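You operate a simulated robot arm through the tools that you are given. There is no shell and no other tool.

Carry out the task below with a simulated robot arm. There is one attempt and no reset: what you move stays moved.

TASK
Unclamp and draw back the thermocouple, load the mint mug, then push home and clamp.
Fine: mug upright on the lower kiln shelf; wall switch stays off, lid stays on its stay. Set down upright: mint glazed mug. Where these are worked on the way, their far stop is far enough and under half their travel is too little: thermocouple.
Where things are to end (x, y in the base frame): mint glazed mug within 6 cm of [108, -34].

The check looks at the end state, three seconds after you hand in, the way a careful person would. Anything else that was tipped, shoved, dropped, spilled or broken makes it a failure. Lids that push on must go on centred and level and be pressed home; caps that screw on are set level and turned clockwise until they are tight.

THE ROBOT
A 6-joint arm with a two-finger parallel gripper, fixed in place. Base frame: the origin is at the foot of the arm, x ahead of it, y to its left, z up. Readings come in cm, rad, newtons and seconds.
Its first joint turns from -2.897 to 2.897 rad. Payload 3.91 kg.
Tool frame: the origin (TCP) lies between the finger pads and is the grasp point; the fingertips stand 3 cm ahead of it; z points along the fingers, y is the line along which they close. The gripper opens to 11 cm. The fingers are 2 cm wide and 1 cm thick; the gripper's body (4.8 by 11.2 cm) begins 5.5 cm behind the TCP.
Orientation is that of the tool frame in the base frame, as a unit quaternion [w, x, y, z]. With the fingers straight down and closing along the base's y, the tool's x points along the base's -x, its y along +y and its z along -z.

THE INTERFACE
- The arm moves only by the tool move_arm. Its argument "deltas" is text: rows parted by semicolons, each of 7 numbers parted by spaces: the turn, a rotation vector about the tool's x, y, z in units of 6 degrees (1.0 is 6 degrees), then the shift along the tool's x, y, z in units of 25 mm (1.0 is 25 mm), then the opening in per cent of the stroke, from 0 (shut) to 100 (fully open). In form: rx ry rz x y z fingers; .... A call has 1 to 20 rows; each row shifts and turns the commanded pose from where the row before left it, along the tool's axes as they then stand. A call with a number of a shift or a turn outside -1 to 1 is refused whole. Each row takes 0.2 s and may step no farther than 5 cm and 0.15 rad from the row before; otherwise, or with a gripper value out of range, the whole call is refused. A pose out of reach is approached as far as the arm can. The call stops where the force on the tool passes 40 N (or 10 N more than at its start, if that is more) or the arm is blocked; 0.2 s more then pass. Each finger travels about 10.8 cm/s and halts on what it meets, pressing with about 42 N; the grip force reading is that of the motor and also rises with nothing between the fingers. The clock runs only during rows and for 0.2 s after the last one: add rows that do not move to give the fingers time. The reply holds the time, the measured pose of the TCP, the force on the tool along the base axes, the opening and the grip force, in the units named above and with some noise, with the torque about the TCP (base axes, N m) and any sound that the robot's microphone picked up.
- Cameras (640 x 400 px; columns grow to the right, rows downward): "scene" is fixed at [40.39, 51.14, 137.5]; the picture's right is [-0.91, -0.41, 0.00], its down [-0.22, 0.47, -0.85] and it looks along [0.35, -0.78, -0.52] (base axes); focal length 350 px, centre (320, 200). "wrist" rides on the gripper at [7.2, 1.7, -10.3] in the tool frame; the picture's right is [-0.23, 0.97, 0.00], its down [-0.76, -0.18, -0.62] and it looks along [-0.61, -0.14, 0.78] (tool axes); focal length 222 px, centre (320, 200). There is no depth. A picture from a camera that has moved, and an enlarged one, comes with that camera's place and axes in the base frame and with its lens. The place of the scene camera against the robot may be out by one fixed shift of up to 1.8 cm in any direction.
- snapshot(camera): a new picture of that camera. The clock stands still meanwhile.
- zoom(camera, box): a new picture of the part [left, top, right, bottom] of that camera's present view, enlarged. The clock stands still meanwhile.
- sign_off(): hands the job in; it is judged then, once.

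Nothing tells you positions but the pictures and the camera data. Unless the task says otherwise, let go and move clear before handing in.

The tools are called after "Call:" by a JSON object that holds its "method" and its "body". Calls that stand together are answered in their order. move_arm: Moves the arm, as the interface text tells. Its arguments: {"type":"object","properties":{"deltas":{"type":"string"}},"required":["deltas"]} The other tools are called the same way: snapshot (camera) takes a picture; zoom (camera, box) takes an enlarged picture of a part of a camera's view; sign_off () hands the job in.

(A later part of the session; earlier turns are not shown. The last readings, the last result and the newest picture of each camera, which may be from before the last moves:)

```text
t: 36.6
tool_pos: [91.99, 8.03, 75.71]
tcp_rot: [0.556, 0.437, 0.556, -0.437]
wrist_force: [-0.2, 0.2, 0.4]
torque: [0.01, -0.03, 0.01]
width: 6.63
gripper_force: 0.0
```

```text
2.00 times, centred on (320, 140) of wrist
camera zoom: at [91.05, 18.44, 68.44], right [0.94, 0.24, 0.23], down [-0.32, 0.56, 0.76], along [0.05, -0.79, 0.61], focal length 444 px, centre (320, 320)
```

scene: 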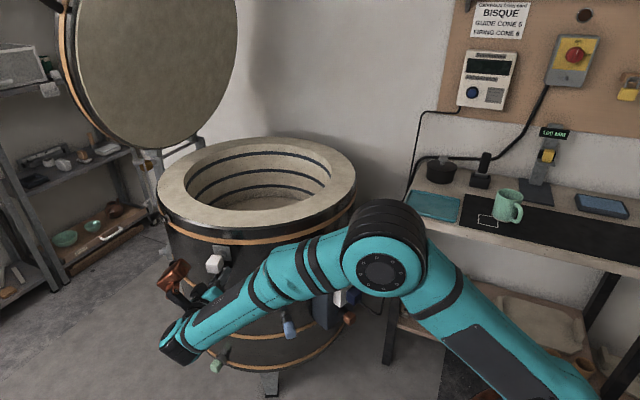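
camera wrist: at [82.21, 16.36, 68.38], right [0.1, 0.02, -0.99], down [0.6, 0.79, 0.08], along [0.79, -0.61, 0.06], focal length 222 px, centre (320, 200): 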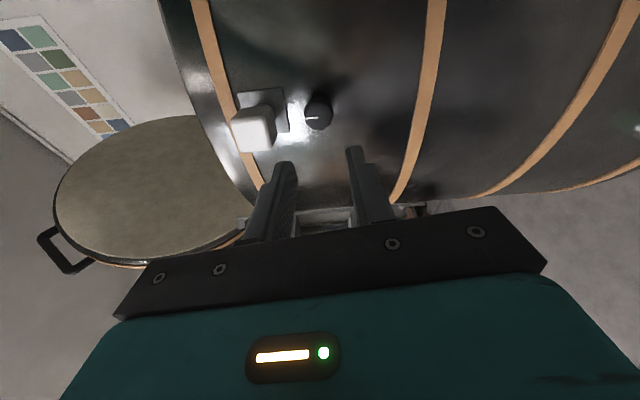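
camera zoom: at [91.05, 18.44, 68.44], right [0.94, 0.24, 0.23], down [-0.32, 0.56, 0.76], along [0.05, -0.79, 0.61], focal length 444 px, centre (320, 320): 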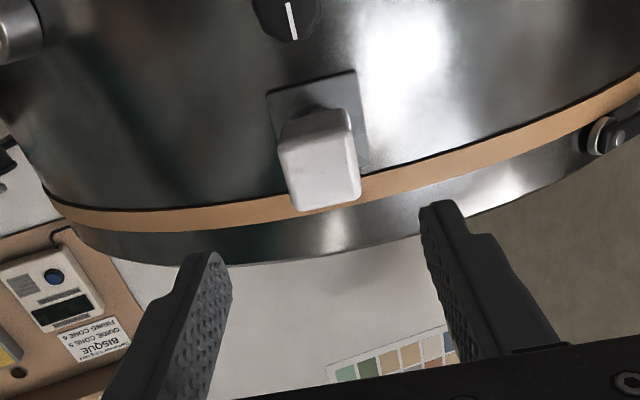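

The block lines up with the tool axis. I'll advance so the fingers straddle it, then close.

Call:
{"method": "move_arm", "body": {"deltas": "0 0 0 0 0 1 60; 0 0 0 0 0 1 60; 0 0 0 0 0 1 60; 0 0 0 0 0 0.7 60; 0 0 0 0 0 0.5 60; 0 0 0 0 0 0 60; 0 0 0 0 0 0 40; 0 0 0 0 0 0 20; 0 0 0 0 0 0 20; 0 0 0 0 0 0 20"}}

Call:
{"method": "zoom", "body": {"camera": "wrist", "box": [220, 80, 420, 230]}}

Call:
{"method": "zoom", "body": {"camera": "scene", "box": [160, 200, 290, 300]}}

```text
t: 38.8
tool_pos: [94.53, -2.07, 75.57]
tcp_rot: [0.558, 0.436, 0.556, -0.435]
wrist_force: [10.5, 1.5, 2.7]
torque: [0.0, 0.09, -0.04]
width: 3.37
gripper_force: 45.3
```

```text
2.67 times, centred on (320, 155) of wrist
camera zoom: at [93.64, 8.34, 68.29], right [0.94, 0.24, 0.23], down [-0.32, 0.56, 0.76], along [0.05, -0.79, 0.61], focal length 592 px, centre (320, 320)
```

zoom: 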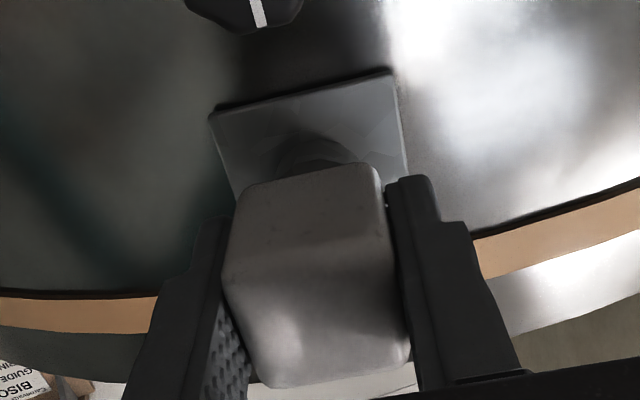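

```text
4.00 times, centred on (225, 250) of scene
camera zoom: at [40.39, 51.14, 137.5], right [-0.91, -0.41, 0.0], down [-0.22, 0.47, -0.85], along [0.35, -0.78, -0.52], focal length 1401 px, centre (700, 0)
```

zoom: 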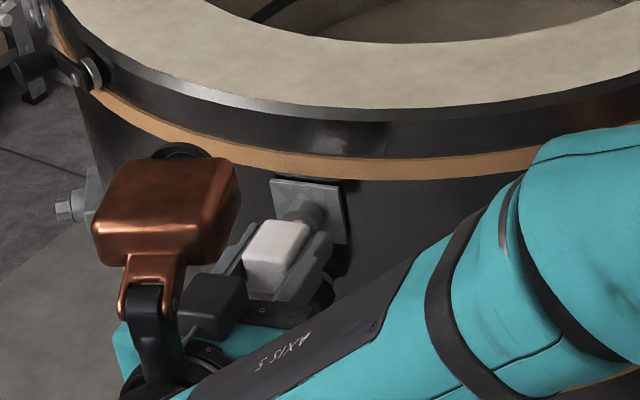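

The block is held cleanly at 3.4 cm. I'll pull it straight outward in small steps and watch the force.

Call:
{"method": "move_arm", "body": {"deltas": "0 0 0 0 0.03 0 20; 0 0 0 0 0 -0.3 20; 0 0 0 0 0 -0.3 20; 0 0 0 0 0 -0.3 20"}}

Call:
{"method": "zoom", "body": {"camera": "wrist", "box": [220, 80, 420, 230]}}

```text
t: 39.8
tool_pos: [93.97, 0.1, 75.52]
tcp_rot: [0.557, 0.436, 0.556, -0.435]
wrist_force: [-22.2, -7.1, -3.3]
torque: [0.03, 0.17, 0.3]
width: 3.37
gripper_force: 45.2
```

```text
2.67 times, centred on (320, 155) of wrist
camera zoom: at [93.14, 10.42, 68.29], right [0.94, 0.23, 0.23], down [-0.32, 0.56, 0.76], along [0.05, -0.79, 0.61], focal length 592 px, centre (320, 320)
```

zoom: 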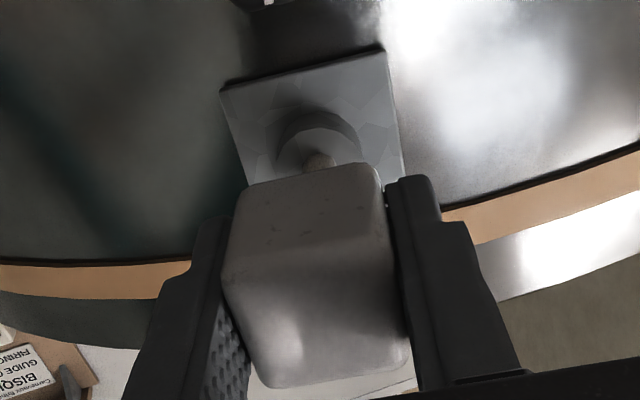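

The thermocouple is sliding out, 2.2 cm so far. I'll relieve the sideways force and keep pulling.

Call:
{"method": "move_arm", "body": {"deltas": "0 0 0 0 -0.02 0 20; 0 0 0 0 0 0 20"}}

Call:
{"method": "move_arm", "body": {"deltas": "0 0 0 0 0 -0.3 20; 0 0 0 0 0 -0.3 20; 0 0 0 0 0 -0.3 20"}}

```text
t: 40.4
tool_pos: [93.96, 0.09, 75.54]
tcp_rot: [0.558, 0.435, 0.557, -0.435]
wrist_force: [-24.1, -6.2, -7.0]
torque: [0.18, 0.13, -0.11]
width: 3.39
gripper_force: 44.6
```

```text
t: 41.2
tool_pos: [93.48, 2.16, 75.47]
tcp_rot: [0.557, 0.436, 0.557, -0.435]
wrist_force: [-13.6, -1.8, -2.6]
torque: [0.22, -0.19, 0.37]
width: 3.39
gripper_force: 45.4
stopped in row 3: the force on the tool passed its limit at 41 N (the readings are from after the stop); the commanded pose is now the measured one
```

The force limit tripped after about 4.3 cm of travel, which may be the stop. I'll check the pictures.

Call:
{"method": "zoom", "body": {"camera": "wrist", "box": [220, 80, 420, 230]}}

Call:
{"method": "move_arm", "body": {"deltas": "0 0 0 0 0 -0.2 20; 0 0 0 0 0 0 20"}}

Call:
{"method": "zoom", "body": {"camera": "wrist", "box": [220, 80, 420, 230]}}

```text
2.67 times, centred on (320, 155) of wrist
camera zoom: at [92.62, 12.51, 68.3], right [0.95, 0.23, 0.23], down [-0.32, 0.56, 0.76], along [0.05, -0.79, 0.61], focal length 592 px, centre (320, 320)
```

zoom: 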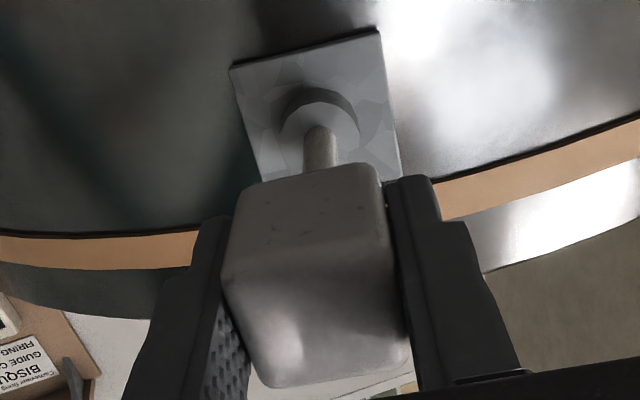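

```text
t: 41.8
tool_pos: [93.4, 2.53, 75.53]
tcp_rot: [0.557, 0.435, 0.557, -0.435]
wrist_force: [0.2, -0.2, 2.4]
torque: [0.48, 0.31, -0.14]
width: 3.38
gripper_force: 45.0
```

```text
2.67 times, centred on (320, 155) of wrist
camera zoom: at [92.51, 12.92, 68.3], right [0.94, 0.23, 0.23], down [-0.32, 0.56, 0.76], along [0.05, -0.79, 0.61], focal length 592 px, centre (320, 320)
```

zoom: 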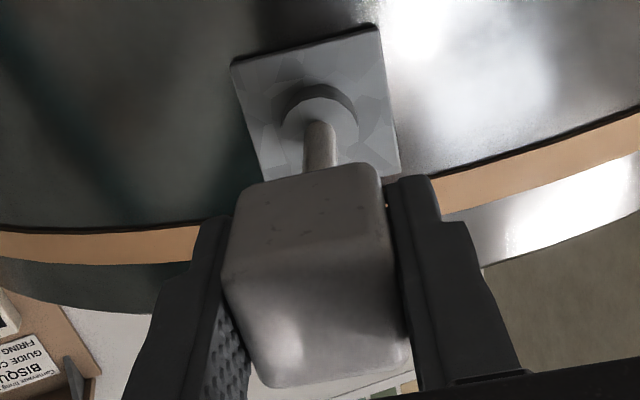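

It is still sliding freely, so that wasn't the stop. I'll continue with gentler steps.

Call:
{"method": "move_arm", "body": {"deltas": "0 0 0 0 0 -0.15 20; 0 0 0 0 0 -0.15 20; 0 0 0 0 0 -0.15 20; 0 0 0 0 0 -0.15 20; 0 0 0 0 0 -0.15 20; 0 0 0 0 0 0 20"}}

Call:
{"method": "move_arm", "body": {"deltas": "0 0 0 0 0 -0.15 20; 0 0 0 0 0 -0.15 20; 0 0 0 0 0 -0.15 20; 0 0 0 0 0 -0.15 20; 0 0 0 0 0 -0.15 20; 0 0 0 0 0 0 20"}}

```text
t: 43.2
tool_pos: [92.95, 4.18, 75.51]
tcp_rot: [0.557, 0.435, 0.557, -0.435]
wrist_force: [2.1, -13.6, -2.5]
torque: [-0.02, 0.02, 0.37]
width: 3.37
gripper_force: 44.9
```

```text
t: 44.6
tool_pos: [92.56, 6.22, 75.58]
tcp_rot: [0.557, 0.436, 0.557, -0.436]
wrist_force: [2.7, -30.7, 1.8]
torque: [-0.04, -0.02, 0.03]
width: 3.39
gripper_force: 45.2
```

Call:
{"method": "zoom", "body": {"camera": "wrist", "box": [220, 80, 420, 230]}}

Call:
{"method": "zoom", "body": {"camera": "scene", "box": [160, 200, 290, 300]}}

```text
2.67 times, centred on (320, 155) of wrist
camera zoom: at [91.61, 16.55, 68.25], right [0.95, 0.23, 0.23], down [-0.32, 0.56, 0.76], along [0.05, -0.79, 0.61], focal length 592 px, centre (320, 320)
```

zoom: 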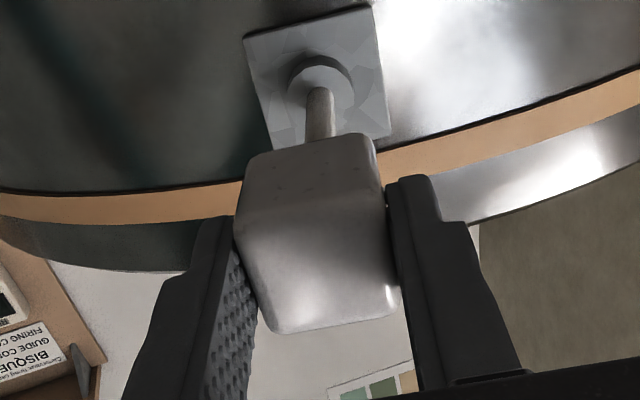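

```text
4.00 times, centred on (225, 250) of scene
camera zoom: at [40.39, 51.14, 137.5], right [-0.91, -0.41, 0.0], down [-0.22, 0.47, -0.85], along [0.35, -0.78, -0.52], focal length 1401 px, centre (700, 0)
```

zoom: 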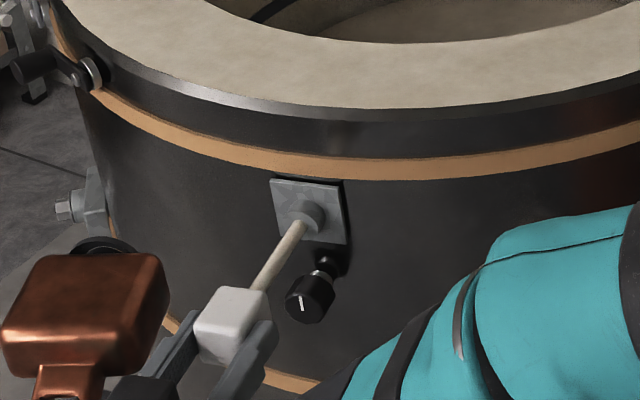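

The block has slipped a little within the fingers while the rod stopped moving, so the thermocouple is fully drawn to its far stop. I'll release and back off.

Call:
{"method": "move_arm", "body": {"deltas": "0 0 0 0 0 0.04 20; 0 0 0 0 0 0 45; 0 0 0 0 0 0 70; 0 0 0 0 0 0 70; 0 0 0 0 0 -0.5 70; 0 0 0 0 0 -1 70; 0 0 0 0 0 -1 70; 0 0 0 0 0 -1 70; 0 0 0 0 0 -1 70; 0 0 0 0 0 -1 70"}}

Call:
{"method": "snapshot", "body": {"camera": "wrist"}}

Call:
{"method": "snapshot", "body": {"camera": "scene"}}

```text
t: 46.8
tool_pos: [89.11, 19.44, 75.68]
tcp_rot: [0.557, 0.436, 0.557, -0.436]
wrist_force: [0.6, -0.7, -0.4]
torque: [0.02, 0.01, 0.0]
width: 7.69
gripper_force: 0.0
```

```text
taken
camera wrist: at [88.37, 29.75, 68.43], right [0.95, 0.23, 0.23], down [-0.32, 0.56, 0.76], along [0.05, -0.79, 0.61], focal length 222 px, centre (320, 200)
```

wrist: 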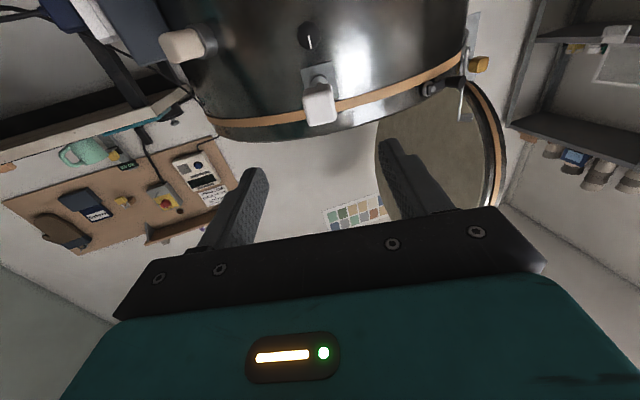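

```text
taken
```

scene: 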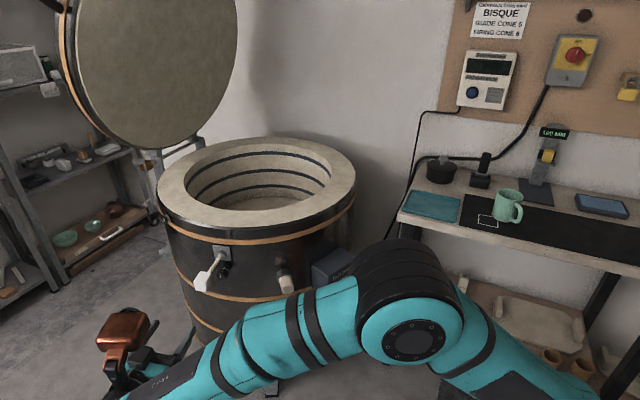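

The thermocouple is out and staying put. Next I'll lift clear, turn the tool back to pointing down, and move over the kiln to measure the shelf height and test the reach.

Call:
{"method": "move_arm", "body": {"deltas": "0 0 0 -1 -0.6 -0.15 100; 0 0 0 -1 -0.6 -0.15 100; 0 0 0 -1 -0.6 -0.15 100; 0 0 0 -1 -0.6 -0.15 100; 0 0 0 -1 -0.6 -0.15 100; 0 0 0 -1 -0.6 -0.15 100; 0 0 0 -1 -0.6 -0.15 100; 0 0 0 -1 -0.6 -0.15 100; 0 0 0 -1 -0.6 -0.15 100; 0 0 0 -1 -0.6 -0.15 100"}}

Call:
{"method": "move_arm", "body": {"deltas": "-0.425 0.752 -0.425 0 0 0 100; -0.425 0.752 -0.425 0 0 0 100; -0.425 0.752 -0.425 0 0 0 100; -0.425 0.752 -0.425 0 0 0 100; -0.425 0.752 -0.425 0 0 0 100; -0.425 0.752 -0.425 0 0 0 100; -0.425 0.752 -0.425 0 0 0 100; -0.425 0.752 -0.425 0 0 0 100; -0.425 0.752 -0.425 0 0 0 100; -0.425 0.752 -0.425 0 0 0 100; -0.425 0.752 -0.425 0 0 0 100; -0.425 0.752 -0.425 0 0 0 100; -0.425 0.752 -0.425 0 0 0 100; -0.425 0.752 -0.425 0 0 0 100; -0.425 0.752 -0.425 0 0 0 100; -0.425 0.752 -0.425 0 0 0 100; -0.425 0.752 -0.425 0 0 0 100; -0.425 0.752 -0.425 0 0 0 100"}}

Call:
{"method": "snapshot", "body": {"camera": "scene"}}

```text
t: 49.0
tool_pos: [73.79, 19.39, 100.46]
tcp_rot: [0.557, 0.435, 0.557, -0.436]
wrist_force: [-0.2, 0.2, -0.7]
torque: [-0.03, 0.01, -0.05]
width: 11.02
gripper_force: 0.1
```

```text
t: 52.8
tool_pos: [73.75, 19.51, 100.54]
tcp_rot: [0.001, 0.148, 0.989, 0.0]
wrist_force: [-0.4, 0.6, 0.4]
torque: [0.02, 0.01, -0.04]
width: 11.01
gripper_force: 0.0
```

```text
taken
```

scene: 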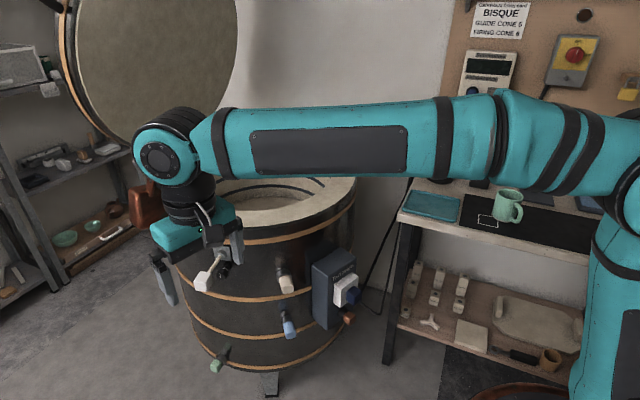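

The tool is pointing down again. I'll move over the near part of the kiln to view the shelf from above.

Call:
{"method": "move_arm", "body": {"deltas": "0 0 0 -0.67 -0.953 0 100; 0 0 0 -0.67 -0.953 0 100; 0 0 0 -0.67 -0.953 0 100; 0 0 0 -0.67 -0.953 0 100; 0 0 0 -0.67 -0.953 0 100; 0 0 0 -0.67 -0.953 0 100; 0 0 0 -0.67 -0.953 0 100; 0 0 0 -0.67 -0.953 0 100; 0 0 0 -0.67 -0.953 0 100; 0 0 0 -0.67 -0.953 0 100; 0 0 0 -0.67 -0.953 0 100; 0 0 0 -0.67 -0.953 0 100; 0 0 0 -0.67 -0.953 0 100; 0 0 0 -0.67 -0.953 0 100; 0 0 0 -0.67 -0.953 0 100; 0 0 0 -0.67 -0.953 0 100; 0 0 0 -0.67 -0.953 0 100"}}

Call:
{"method": "snapshot", "body": {"camera": "wrist"}}

Call:
{"method": "snapshot", "body": {"camera": "scene"}}

```text
t: 56.4
tool_pos: [88.94, -27.68, 100.61]
tcp_rot: [0.001, 0.148, 0.989, -0.001]
wrist_force: [0.3, 0.1, 0.3]
torque: [-0.05, -0.02, 0.0]
width: 10.97
gripper_force: 0.0
```

```text
taken
camera wrist: at [82.56, -23.89, 110.95], right [0.5, 0.86, 0.0], down [0.67, -0.39, 0.62], along [0.54, -0.32, -0.78], focal length 222 px, centre (320, 200)
```

wrist: 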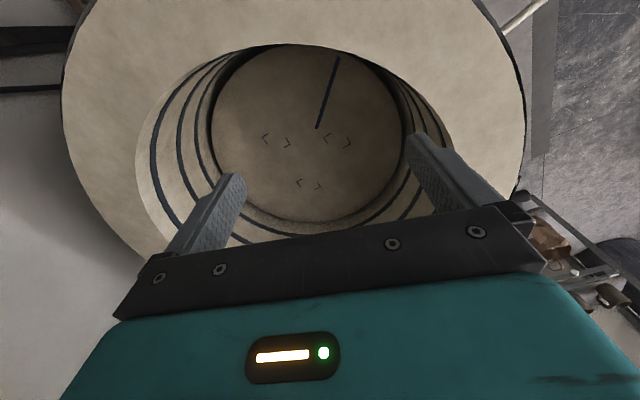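

```text
taken
```

scene: 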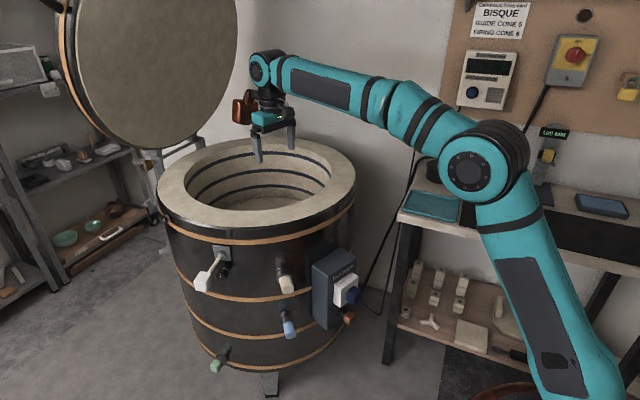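

The reach is fine here and the rod tip no longer pokes into the chamber. I'll zoom on the shelf marks to measure the shelf height.

Call:
{"method": "zoom", "body": {"camera": "wrist", "box": [200, 40, 420, 230]}}

```text
2.11 times, centred on (310, 135) of wrist
camera zoom: at [82.56, -23.89, 110.95], right [0.5, 0.86, 0.0], down [0.67, -0.39, 0.62], along [0.54, -0.32, -0.78], focal length 468 px, centre (341, 337)
```

zoom: 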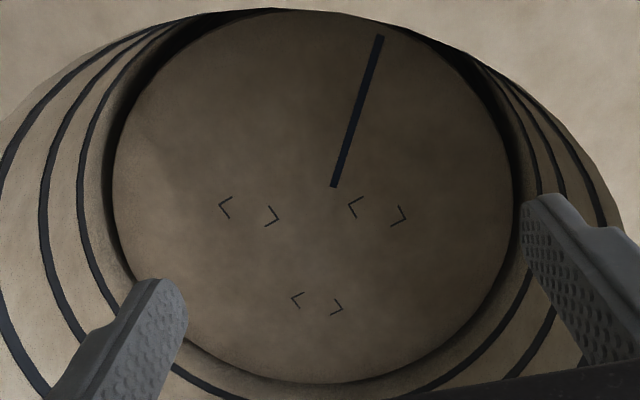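

By stereo, the shelf top is at z≈61 and the three bracket marks form a triangle round the kiln centre at about (103.5, -40). I'll test the empty-handed tool-down reach toward the target, staying above the rim.

Call:
{"method": "move_arm", "body": {"deltas": "0 0 0 -0.92 -0.02 0.7 100; 0 0 0 -0.92 -0.02 0.7 100; 0 0 0 -0.92 -0.02 0.7 100; 0 0 0 -0.92 -0.02 0.7 100; 0 0 0 -0.92 -0.02 0.7 100; 0 0 0 -0.92 -0.02 0.7 100; 0 0 0 0 0 0 100"}}

Call:
{"method": "snapshot", "body": {"camera": "scene"}}

Call:
{"method": "snapshot", "body": {"camera": "wrist"}}

```text
t: 58.0
tool_pos: [102.26, -31.88, 89.83]
tcp_rot: [0.0, 0.149, 0.989, -0.001]
wrist_force: [0.1, 0.7, -0.7]
torque: [-0.02, 0.01, 0.01]
width: 10.97
gripper_force: 0.1
```

```text
taken
```

scene: 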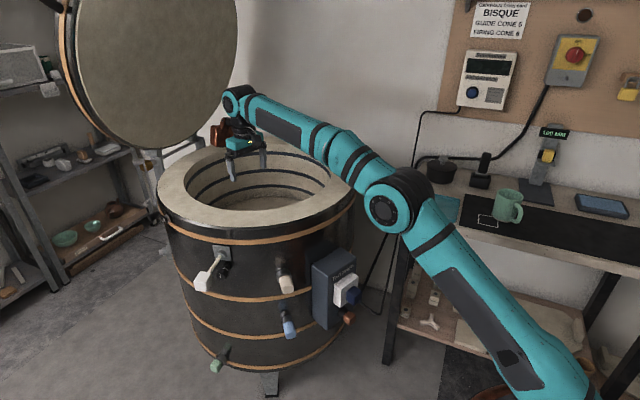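

```text
taken
camera wrist: at [95.87, -28.16, 100.23], right [0.5, 0.86, 0.0], down [0.68, -0.39, 0.62], along [0.54, -0.31, -0.78], focal length 222 px, centre (320, 200)
```

wrist: 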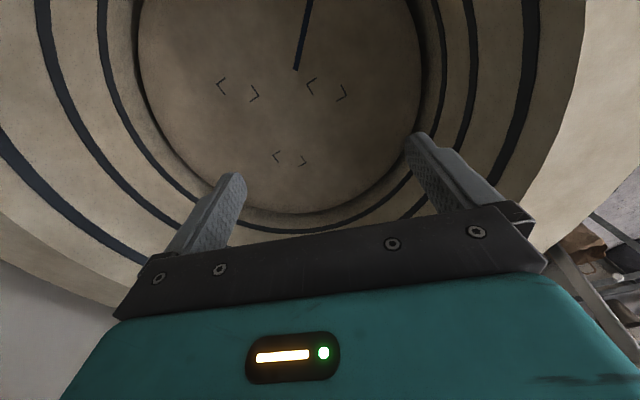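

The arm reaches (102, -32) at z=90 with the tool straight down, so the mug can be placed with a vertical grip. Next I'll retreat and travel over the bench to look at the mug.

Call:
{"method": "move_arm", "body": {"deltas": "0 0 0 0.933 -0.076 -0.436 100; 0 0 0 0.933 -0.076 -0.436 100; 0 0 0 0.933 -0.076 -0.436 100; 0 0 0 0.933 -0.076 -0.436 100; 0 0 0 0.933 -0.076 -0.436 100; 0 0 0 0.933 -0.076 -0.436 100; 0 0 0 0.933 -0.076 -0.436 100; 0 0 0 0.933 -0.076 -0.436 100; 0 0 0 0.933 -0.076 -0.436 100; 0 0 0 0.933 -0.076 -0.436 100; 0 0 0 0.933 -0.076 -0.436 100; 0 0 0 0.933 -0.076 -0.436 100; 0 0 0 0.933 -0.076 -0.436 100; 0 0 0 0.933 -0.076 -0.436 100"}}

Call:
{"method": "move_arm", "body": {"deltas": "0 0 0 0.985 -0.69 0 100; 0 0 0 0.985 -0.69 0 100; 0 0 0 0.985 -0.69 0 100; 0 0 0 0.985 -0.69 0 100; 0 0 0 0.985 -0.69 0 100; 0 0 0 0.985 -0.69 0 100; 0 0 0 0.985 -0.69 0 100; 0 0 0 0.985 -0.69 0 100; 0 0 0 0.985 -0.69 0 100; 0 0 0 0.985 -0.69 0 100; 0 0 0 0.985 -0.69 0 100; 0 0 0 0.985 -0.69 0 100; 0 0 0 0.985 -0.69 0 100; 0 0 0 0.985 -0.69 0 100"}}

Call:
{"method": "snapshot", "body": {"camera": "wrist"}}

Call:
{"method": "snapshot", "body": {"camera": "scene"}}

```text
t: 61.0
tool_pos: [70.25, -24.64, 105.33]
tcp_rot: [-0.001, 0.149, 0.989, -0.001]
wrist_force: [0.8, -0.6, -1.1]
torque: [0.02, 0.04, 0.03]
width: 11.01
gripper_force: 0.0
```

```text
t: 64.0
tool_pos: [30.23, -37.74, 105.43]
tcp_rot: [0.0, 0.149, 0.989, 0.0]
wrist_force: [-0.8, 0.0, 0.4]
torque: [-0.02, 0.0, 0.0]
width: 11.01
gripper_force: 0.0
```

```text
taken
camera wrist: at [23.81, -33.98, 115.67], right [0.5, 0.86, 0.0], down [0.68, -0.39, 0.62], along [0.54, -0.31, -0.78], focal length 222 px, centre (320, 200)
```

wrist: 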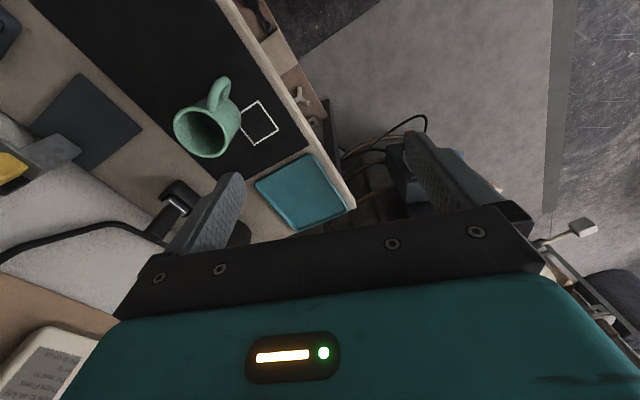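

```text
taken
```

scene: 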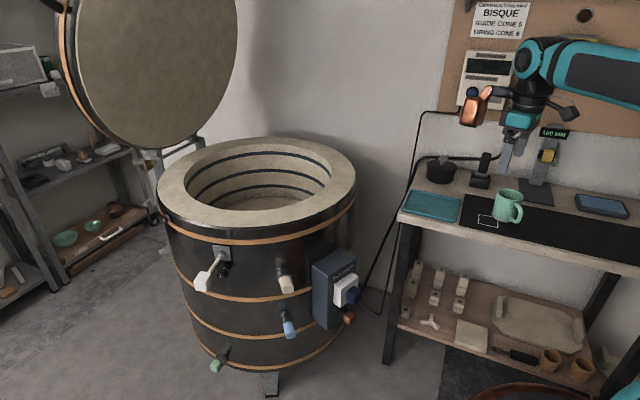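

The mug is in view on the black mat with its handle toward the room side. I'll zoom in for its centre, handle direction and height.

Call:
{"method": "zoom", "body": {"camera": "wrist", "box": [150, 50, 350, 190]}}

Call:
{"method": "zoom", "body": {"camera": "scene", "box": [450, 140, 580, 250]}}

```text
2.86 times, centred on (250, 120) of wrist
camera zoom: at [23.81, -33.98, 115.67], right [0.5, 0.86, 0.0], down [0.68, -0.39, 0.62], along [0.54, -0.31, -0.78], focal length 635 px, centre (520, 429)
```

zoom: 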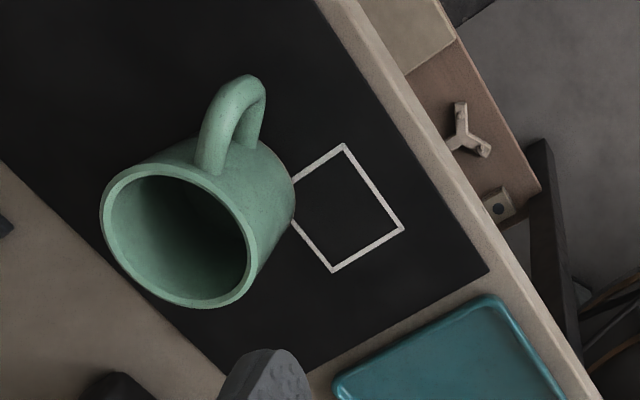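

```text
3.64 times, centred on (515, 195) of scene
camera zoom: at [40.39, 51.14, 137.5], right [-0.91, -0.41, 0.0], down [-0.22, 0.47, -0.85], along [0.35, -0.78, -0.52], focal length 1274 px, centre (-389, 218)
```

zoom: 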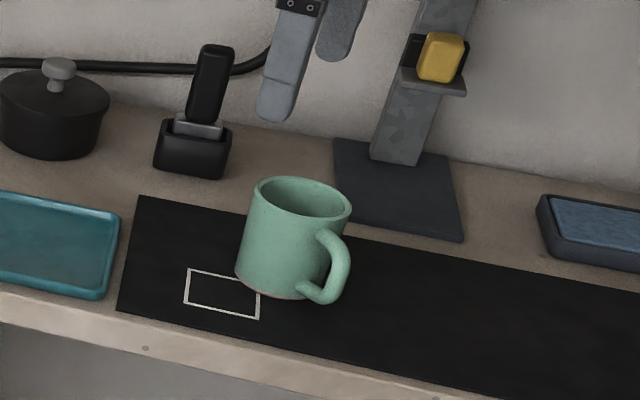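

The mug rim centre is near (25.9, -55.5, 84), about 8 cm across, on a mat at z≈76, with the handle at azimuth ~140°. I'll yaw the tool so the fingers clear the handle and move above the mug for a second view.

Call:
{"method": "move_arm", "body": {"deltas": "0 0 0.72 0 0 0 100; 0 0 0.72 0 0 0 100; 0 0 0.72 0 0 0 100; 0 0 0 -0.295 -1 0.3 100; 0 0 0 -0.295 -1 0.3 100; 0 0 0 -0.295 -1 0.3 100; 0 0 0 -0.295 -1 0.3 100; 0 0 0 -0.295 -1 0.3 100; 0 0 0 -0.295 -1 0.3 100; 0 0 0 -0.295 -1 0.3 100; 0 0 0 0 0 0 100"}}

Call:
{"method": "snapshot", "body": {"camera": "wrist"}}

Call:
{"method": "snapshot", "body": {"camera": "scene"}}

```text
t: 66.4
tool_pos: [25.86, -55.43, 100.01]
tcp_rot: [0.001, 0.259, 0.966, -0.001]
wrist_force: [0.3, -0.8, -0.2]
torque: [0.0, -0.01, 0.03]
width: 11.04
gripper_force: 0.1
```

```text
taken
camera wrist: at [20.44, -50.41, 110.42], right [0.68, 0.73, 0.0], down [0.57, -0.53, 0.62], along [0.45, -0.43, -0.78], focal length 222 px, centre (320, 200)
```

wrist: 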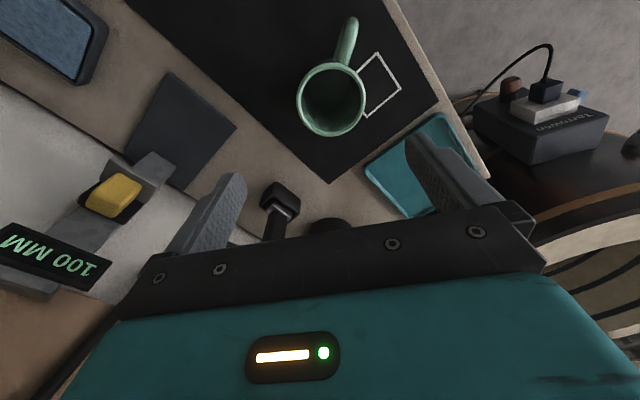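

```text
taken
```

scene: 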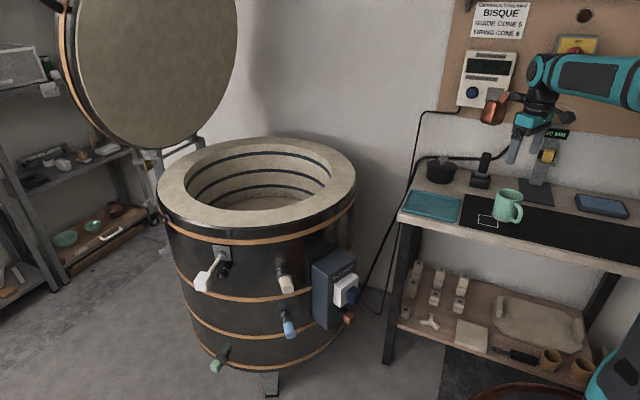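

Call:
{"method": "zoom", "body": {"camera": "wrist", "box": [250, 0, 450, 150]}}

Call:
{"method": "zoom", "body": {"camera": "wrist", "box": [0, 100, 320, 300]}}

```text
2.67 times, centred on (350, 75) of wrist
camera zoom: at [20.44, -50.41, 110.42], right [0.68, 0.73, 0.0], down [0.57, -0.53, 0.62], along [0.45, -0.43, -0.78], focal length 592 px, centre (240, 533)
```

zoom: 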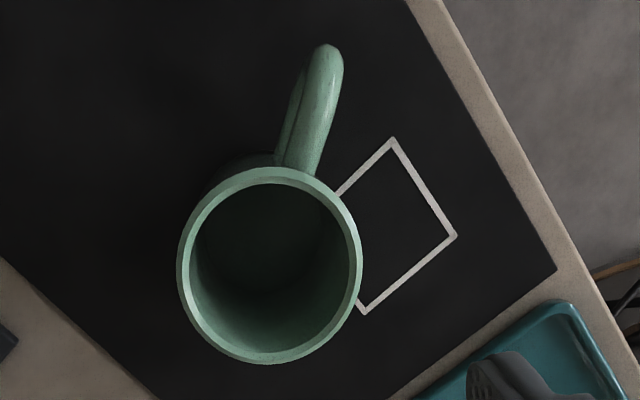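

```text
2.00 times, centred on (160, 200) of wrist
camera zoom: at [20.44, -50.41, 110.42], right [0.68, 0.73, 0.0], down [0.57, -0.53, 0.62], along [0.45, -0.43, -0.78], focal length 444 px, centre (640, 200)
```

zoom: 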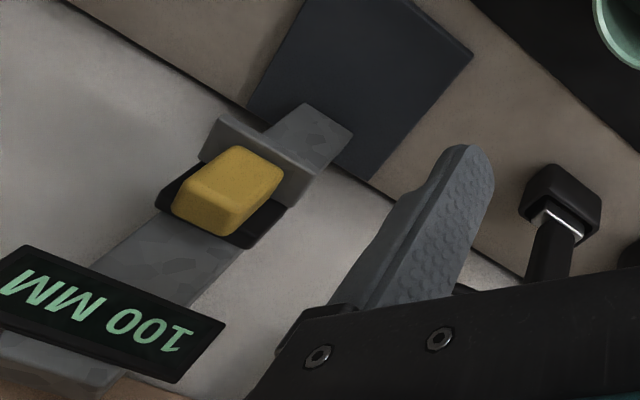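

Using wrist-only stereo, the mug rim centre is at (25.7, -53.8, 86.4) and the mat at z≈78.5, so the mug is about 8 cm tall and 7.4 cm wide. I'll centre over it, descend partway and check.

Call:
{"method": "move_arm", "body": {"deltas": "0 0 0 0.37 0.54 0 100; 0 0 0 0 0 0.8 100; 0 0 0 0 0 0.8 100; 0 0 0 0 0 0.8 100; 0 0 0 0 0 0.6 100; 0 0 0 0 0 0 100"}}

Call:
{"method": "snapshot", "body": {"camera": "wrist"}}

Call:
{"method": "zoom", "body": {"camera": "scene", "box": [450, 70, 610, 240]}}

```text
t: 67.8
tool_pos: [25.87, -53.81, 92.62]
tcp_rot: [0.001, 0.259, 0.966, 0.0]
wrist_force: [-0.5, 0.1, -0.3]
torque: [0.03, -0.01, 0.0]
width: 11.03
gripper_force: 0.2
```

```text
taken
camera wrist: at [20.48, -48.79, 102.96], right [0.68, 0.73, 0.0], down [0.57, -0.53, 0.62], along [0.45, -0.43, -0.78], focal length 222 px, centre (320, 200)
```

wrist: 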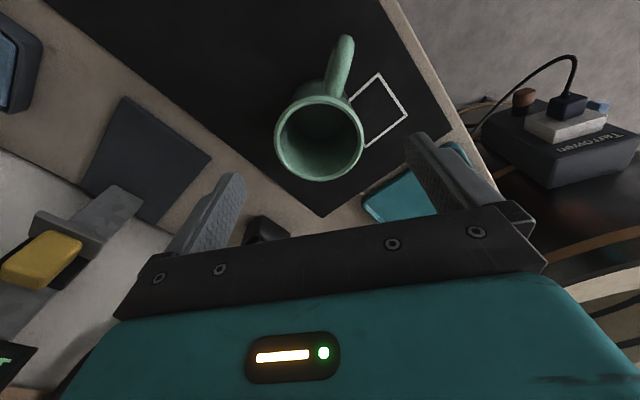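

```text
2.35 times, centred on (530, 155) of scene
camera zoom: at [40.39, 51.14, 137.5], right [-0.91, -0.41, 0.0], down [-0.22, 0.47, -0.85], along [0.35, -0.78, -0.52], focal length 824 px, centre (-174, 306)
```

zoom: 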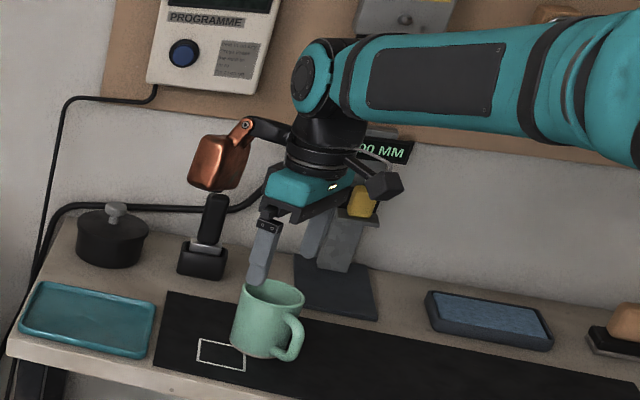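

The fingers are aligned on the mug and the copper box on the wrist has clearance. I'll descend to just above the mug's rim level and close gently.

Call:
{"method": "move_arm", "body": {"deltas": "0 0 0 0.1 0.02 0.8 100; 0 0 0 0 0 0.8 100; 0 0 0 0 0 0.76 100; 0 0 0 0 0 0 100; 0 0 0 0 0 0 80; 0 0 0 0 0 0 72; 0 0 0 0 0 0 66; 0 0 0 0 0 0 60; 0 0 0 0 0 0 55; 0 0 0 0 0 0 50"}}

Call:
{"method": "snapshot", "body": {"camera": "wrist"}}

Call:
{"method": "zoom", "body": {"camera": "scene", "box": [450, 100, 610, 240]}}

```text
t: 70.0
tool_pos: [25.6, -53.76, 86.74]
tcp_rot: [0.001, 0.26, 0.966, -0.001]
wrist_force: [-0.5, -1.3, 2.5]
torque: [-0.01, 0.03, -0.01]
width: 6.94
gripper_force: 41.6
```

```text
taken
camera wrist: at [20.12, -48.66, 97.14], right [0.68, 0.73, 0.0], down [0.57, -0.53, 0.62], along [0.45, -0.43, -0.78], focal length 222 px, centre (320, 200)
```

wrist: 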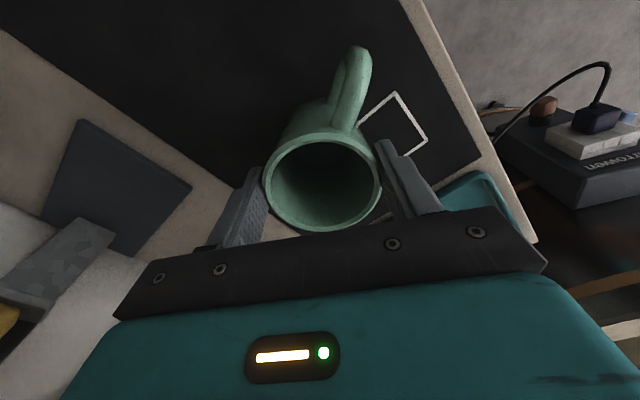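

```text
2.86 times, centred on (530, 170) of scene
camera zoom: at [40.39, 51.14, 137.5], right [-0.91, -0.41, 0.0], down [-0.22, 0.47, -0.85], along [0.35, -0.78, -0.52], focal length 1001 px, centre (-280, 286)
```

zoom: 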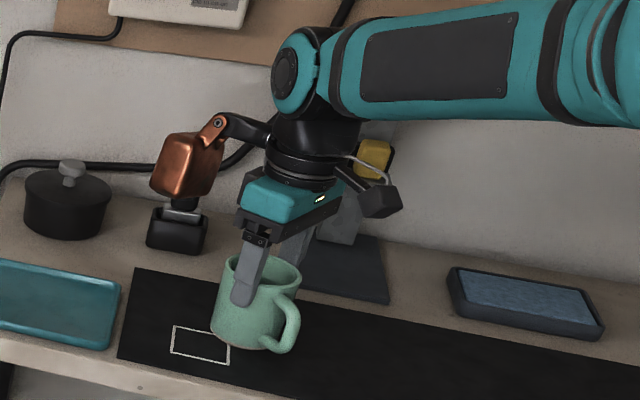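

The mug is gripped at 6.9 cm wide. I'll lift slightly to check that it hangs level.

Call:
{"method": "move_arm", "body": {"deltas": "0 0 0 0 0 -0.3 45; 0 0 0 0 0 -0.5 45; 0 0 0 0 0 -1 45; 0 0 0 0 0 0 45"}}

Call:
{"method": "zoom", "body": {"camera": "scene", "box": [450, 100, 610, 240]}}

Call:
{"method": "snapshot", "body": {"camera": "wrist"}}

```text
t: 71.0
tool_pos: [25.56, -53.8, 91.16]
tcp_rot: [0.0, 0.261, 0.965, 0.0]
wrist_force: [0.6, 0.1, -1.8]
torque: [0.0, -0.03, -0.01]
width: 6.92
gripper_force: 41.9
```

```text
2.86 times, centred on (530, 170) of scene
camera zoom: at [40.39, 51.14, 137.5], right [-0.91, -0.41, 0.0], down [-0.22, 0.47, -0.85], along [0.35, -0.78, -0.52], focal length 1001 px, centre (-280, 286)
```

zoom: 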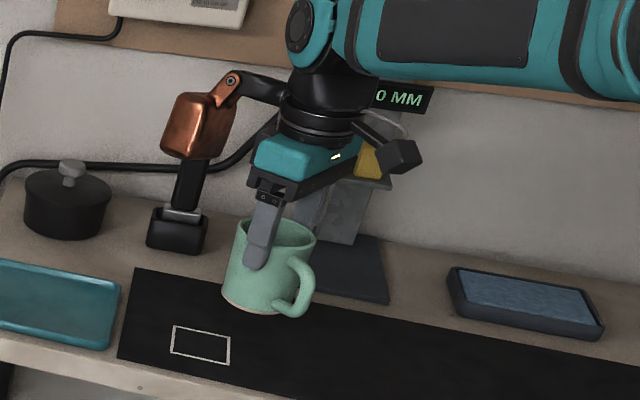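

```text
taken
camera wrist: at [20.03, -48.66, 101.54], right [0.68, 0.73, 0.0], down [0.57, -0.54, 0.62], along [0.45, -0.43, -0.78], focal length 222 px, centre (320, 200)
```

wrist: 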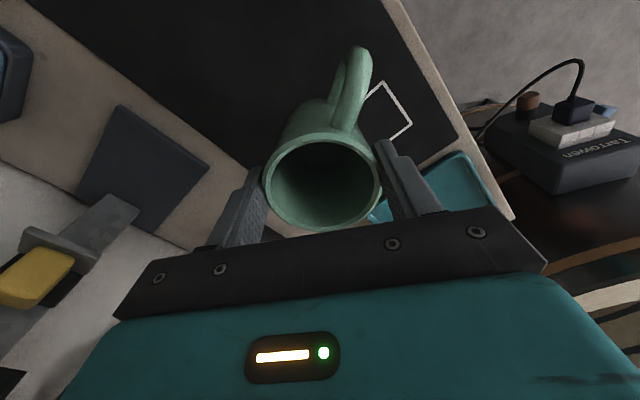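

The mug hangs level. I'll raise it and carry it across toward the kiln at a safe height.

Call:
{"method": "move_arm", "body": {"deltas": "0 0 0 0 0 -0.8 45; 0 0 0 0 0 -0.9 45; 0 0 0 0 0 -0.9 45; 0 0 0 0 0 -0.9 45; 0 0 0 0 0 -0.9 45; 0 0 0 0 0 -0.9 45; 0 0 0 0 0 -0.9 45; 0 0 0 0 0 -0.5 45; 0 0 0 0 0 0 45"}}

Call:
{"method": "move_arm", "body": {"deltas": "0 0 0 -0.705 0.956 0 45; 0 0 0 -0.705 0.956 0 45; 0 0 0 -0.705 0.956 0 45; 0 0 0 -0.705 0.956 0 45; 0 0 0 -0.705 0.956 0 45; 0 0 0 -0.705 0.956 0 45; 0 0 0 -0.705 0.956 0 45; 0 0 0 -0.705 0.956 0 45; 0 0 0 -0.705 0.956 0 45; 0 0 0 -0.705 0.956 0 45; 0 0 0 -0.705 0.956 0 45; 0 0 0 -0.705 0.956 0 45; 0 0 0 -0.705 0.956 0 45; 0 0 0 -0.705 0.956 0 45; 0 0 0 -0.705 0.956 0 45; 0 0 0 -0.705 0.956 0 45; 0 0 0 -0.705 0.956 0 45; 0 0 0 -0.705 0.956 0 45; 0 0 0 -0.705 0.956 0 45; 0 0 0 -0.705 0.956 0 45"}}

Call:
{"method": "snapshot", "body": {"camera": "scene"}}

Call:
{"method": "snapshot", "body": {"camera": "wrist"}}

```text
t: 73.0
tool_pos: [25.6, -53.68, 108.13]
tcp_rot: [0.001, 0.26, 0.966, 0.0]
wrist_force: [0.1, -0.3, -2.7]
torque: [0.0, 0.0, 0.03]
width: 6.97
gripper_force: 41.4
```

```text
t: 77.2
tool_pos: [79.96, -29.96, 108.1]
tcp_rot: [0.001, 0.259, 0.966, 0.0]
wrist_force: [-0.1, 1.1, -1.4]
torque: [-0.01, -0.04, -0.03]
width: 6.91
gripper_force: 42.5
```

```text
taken
```

scene: 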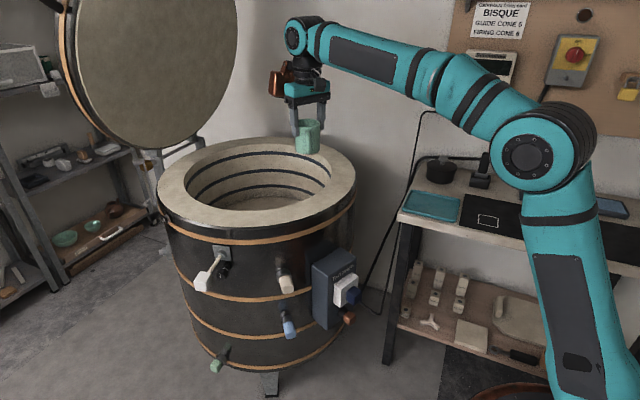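

```text
taken
camera wrist: at [74.43, -24.86, 118.39], right [0.69, 0.73, 0.0], down [0.57, -0.54, 0.62], along [0.45, -0.43, -0.78], focal length 222 px, centre (320, 200)
```

wrist: 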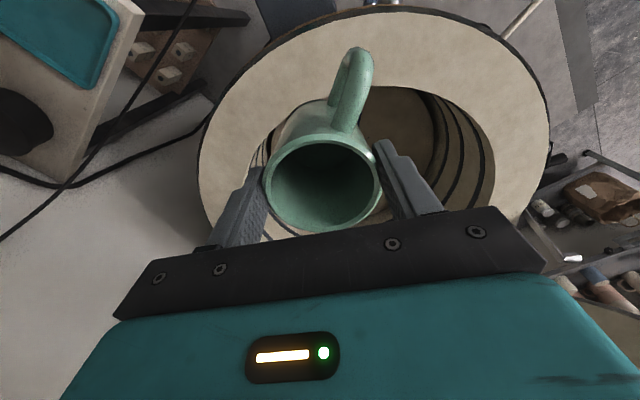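

The mug is upright above the near rim. I'll move in over the opening and start a diagonal descent into the chamber.

Call:
{"method": "move_arm", "body": {"deltas": "0 0 0 -0.694 0.199 0.505 45; 0 0 0 -0.694 0.199 0.505 45; 0 0 0 -0.694 0.199 0.505 45; 0 0 0 -0.694 0.199 0.505 45; 0 0 0 -0.694 0.199 0.505 45; 0 0 0 -0.694 0.199 0.505 45; 0 0 0 -0.694 0.199 0.505 45; 0 0 0 -0.694 0.199 0.505 45; 0 0 0 0 0 0 45"}}

Call:
{"method": "snapshot", "body": {"camera": "scene"}}

Call:
{"method": "snapshot", "body": {"camera": "wrist"}}

```text
t: 79.2
tool_pos: [94.03, -33.21, 97.81]
tcp_rot: [0.0, 0.26, 0.966, 0.0]
wrist_force: [0.3, 0.4, -2.1]
torque: [0.01, -0.01, -0.02]
width: 6.91
gripper_force: 41.7
```

```text
taken
```

scene: 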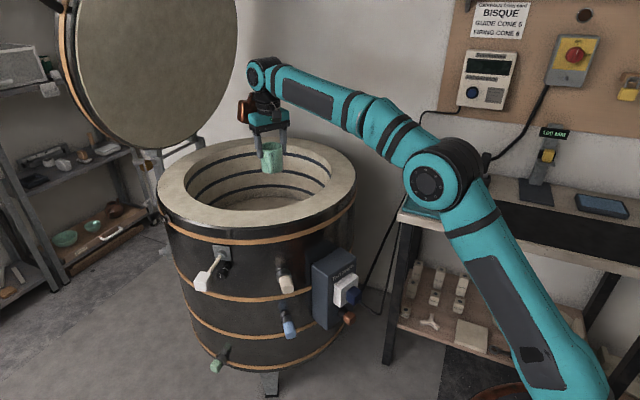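

```text
taken
camera wrist: at [88.56, -28.23, 108.12], right [0.69, 0.73, 0.0], down [0.57, -0.54, 0.62], along [0.45, -0.43, -0.78], focal length 222 px, centre (320, 200)
```

wrist: 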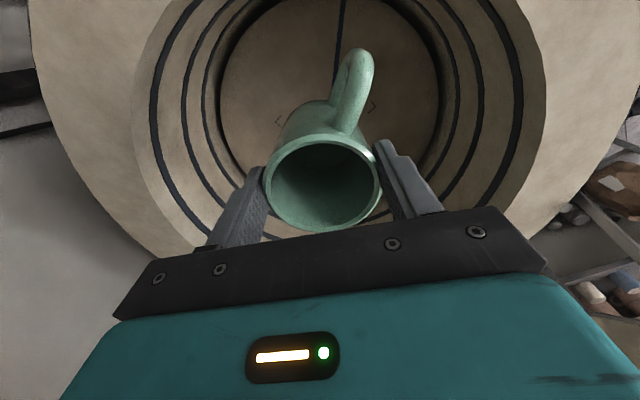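

I'm over the chamber opening. Continuing the diagonal descent inside.

Call:
{"method": "move_arm", "body": {"deltas": "0 0 0 -0.4 0.2 0.6 45; 0 0 0 -0.4 0.2 0.6 45; 0 0 0 -0.4 0.2 0.6 45; 0 0 0 -0.4 0.2 0.6 45; 0 0 0 -0.4 0.2 0.6 45; 0 0 0 -0.4 0.2 0.6 45; 0 0 0 -0.4 0.2 0.6 45; 0 0 0 -0.4 0.2 0.6 45; 0 0 0 0 0 0 45"}}

Call:
{"method": "snapshot", "body": {"camera": "scene"}}

Call:
{"method": "snapshot", "body": {"camera": "wrist"}}

```text
t: 81.2
tool_pos: [103.12, -34.02, 85.84]
tcp_rot: [0.001, 0.26, 0.966, 0.0]
wrist_force: [-0.3, 0.3, -3.1]
torque: [-0.01, 0.03, -0.01]
width: 6.91
gripper_force: 42.2
```

```text
taken
```

scene: 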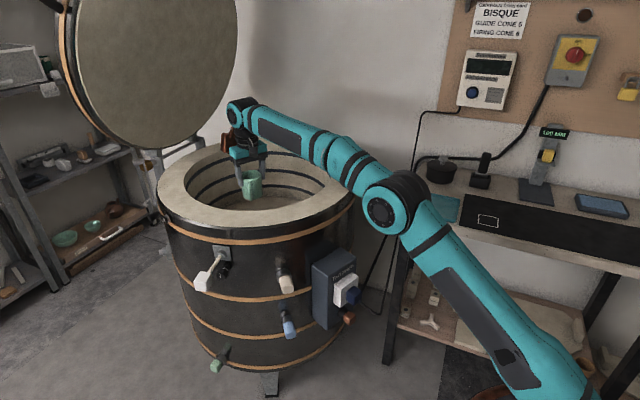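

```text
taken
camera wrist: at [97.68, -28.92, 96.14], right [0.68, 0.73, 0.0], down [0.57, -0.54, 0.62], along [0.45, -0.43, -0.78], focal length 222 px, centre (320, 200)
```

wrist: 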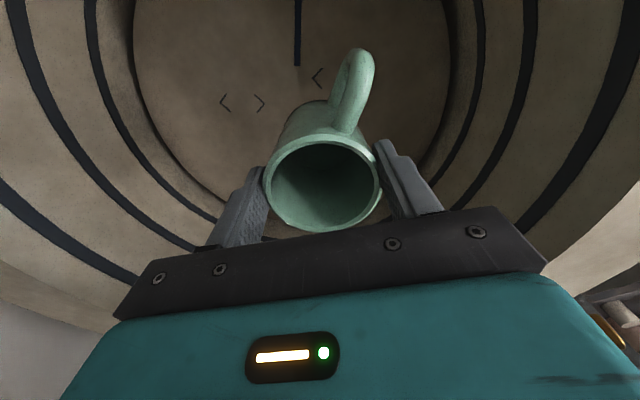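

Everything is clear. I'll lower further to about 5 cm above the shelf and check the forearm's clearance over the rim.

Call:
{"method": "move_arm", "body": {"deltas": "0 0 0 -0.1 0.12 0.7 45; 0 0 0 -0.1 0.12 0.7 45; 0 0 0 -0.1 0.12 0.7 45; 0 0 0 -0.1 0.12 0.7 45; 0 0 0 -0.1 0.12 0.7 45; 0 0 0 -0.1 0.12 0.7 45; 0 0 0 0 0 0 45"}}

Call:
{"method": "zoom", "body": {"camera": "scene", "box": [150, 90, 450, 280]}}

Call:
{"method": "snapshot", "body": {"camera": "wrist"}}

```text
t: 82.8
tool_pos: [105.28, -33.11, 75.29]
tcp_rot: [0.001, 0.26, 0.966, 0.0]
wrist_force: [0.3, 0.5, -1.8]
torque: [-0.01, 0.03, -0.01]
width: 6.89
gripper_force: 41.7
```

```text
2.11 times, centred on (300, 185) of scene
camera zoom: at [40.39, 51.14, 137.5], right [-0.91, -0.41, 0.0], down [-0.22, 0.47, -0.85], along [0.35, -0.78, -0.52], focal length 737 px, centre (362, 232)
```

zoom: 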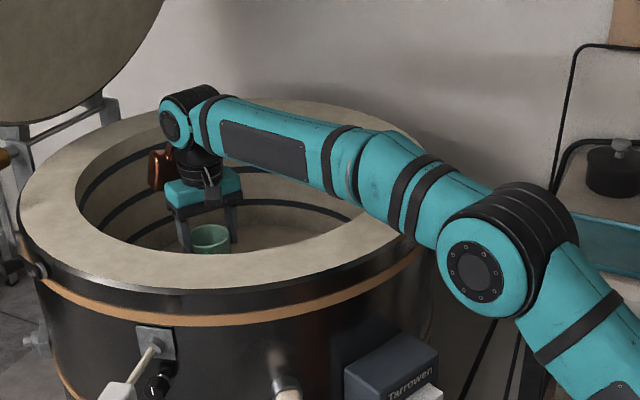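

```text
taken
camera wrist: at [99.91, -28.05, 85.69], right [0.68, 0.73, 0.0], down [0.57, -0.53, 0.62], along [0.45, -0.43, -0.78], focal length 222 px, centre (320, 200)
```

wrist: 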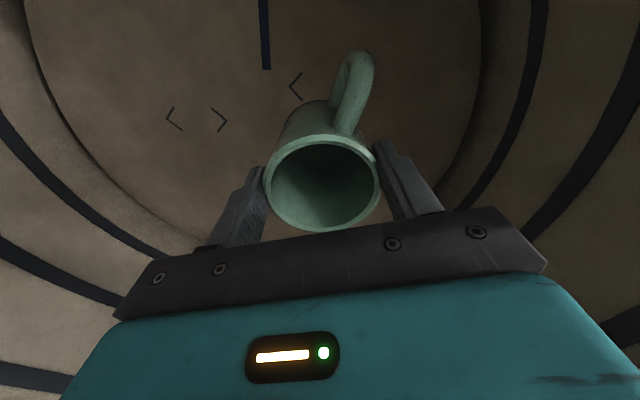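

The forearm runs level with several centimetres of clearance over the rim. I'll lower to just above the shelf, then feel for contact in small steps.

Call:
{"method": "move_arm", "body": {"deltas": "0 0 0 0.02 0 0.6 45; 0 0 0 0 0 0.6 45; 0 0 0 0 0 0.5 45; 0 0 0 0 0 0 45"}}

Call:
{"method": "snapshot", "body": {"camera": "wrist"}}

Call:
{"method": "zoom", "body": {"camera": "scene", "box": [150, 90, 450, 280]}}

```text
t: 83.8
tool_pos: [105.28, -33.22, 71.22]
tcp_rot: [0.001, 0.259, 0.966, -0.001]
wrist_force: [0.8, -0.7, -2.8]
torque: [-0.02, -0.01, 0.04]
width: 6.89
gripper_force: 42.2
```

```text
taken
camera wrist: at [99.78, -28.17, 81.56], right [0.68, 0.73, 0.0], down [0.57, -0.53, 0.62], along [0.45, -0.43, -0.78], focal length 222 px, centre (320, 200)
```

wrist: 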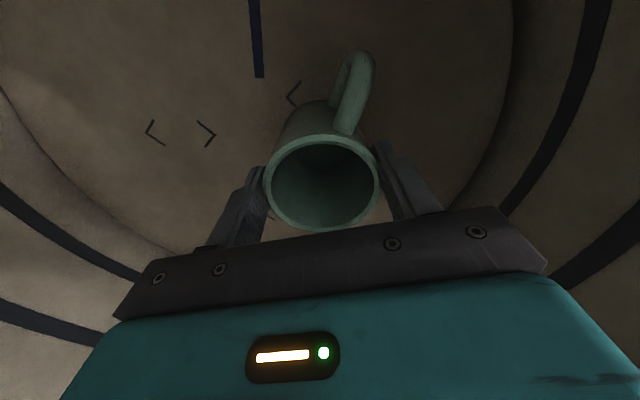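

```text
2.11 times, centred on (300, 185) of scene
camera zoom: at [40.39, 51.14, 137.5], right [-0.91, -0.41, 0.0], down [-0.22, 0.47, -0.85], along [0.35, -0.78, -0.52], focal length 737 px, centre (362, 232)
```

zoom: 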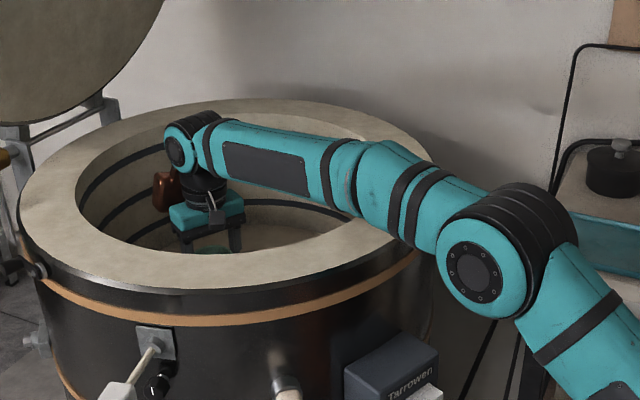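

Call:
{"method": "move_arm", "body": {"deltas": "0 0 0 0 0 0.1 45; 0 0 0 0 0 0.1 45; 0 0 0 0 0 0.1 45; 0 0 0 0 0 0 45"}}

Call:
{"method": "move_arm", "body": {"deltas": "0 0 0 0 0 0.06 45; 0 0 0 0 0 0.06 45; 0 0 0 0 0 0.06 45; 0 0 0 0 0 0 45"}}

```text
t: 84.8
tool_pos: [105.26, -33.29, 70.34]
tcp_rot: [0.0, 0.259, 0.966, -0.001]
wrist_force: [0.0, 0.4, -2.2]
torque: [-0.02, 0.0, -0.02]
width: 6.9
gripper_force: 41.7
```

```text
t: 85.8
tool_pos: [105.2, -33.22, 69.88]
tcp_rot: [0.001, 0.259, 0.966, -0.001]
wrist_force: [0.7, 0.2, -2.6]
torque: [-0.01, 0.01, -0.03]
width: 6.86
gripper_force: 42.4
```

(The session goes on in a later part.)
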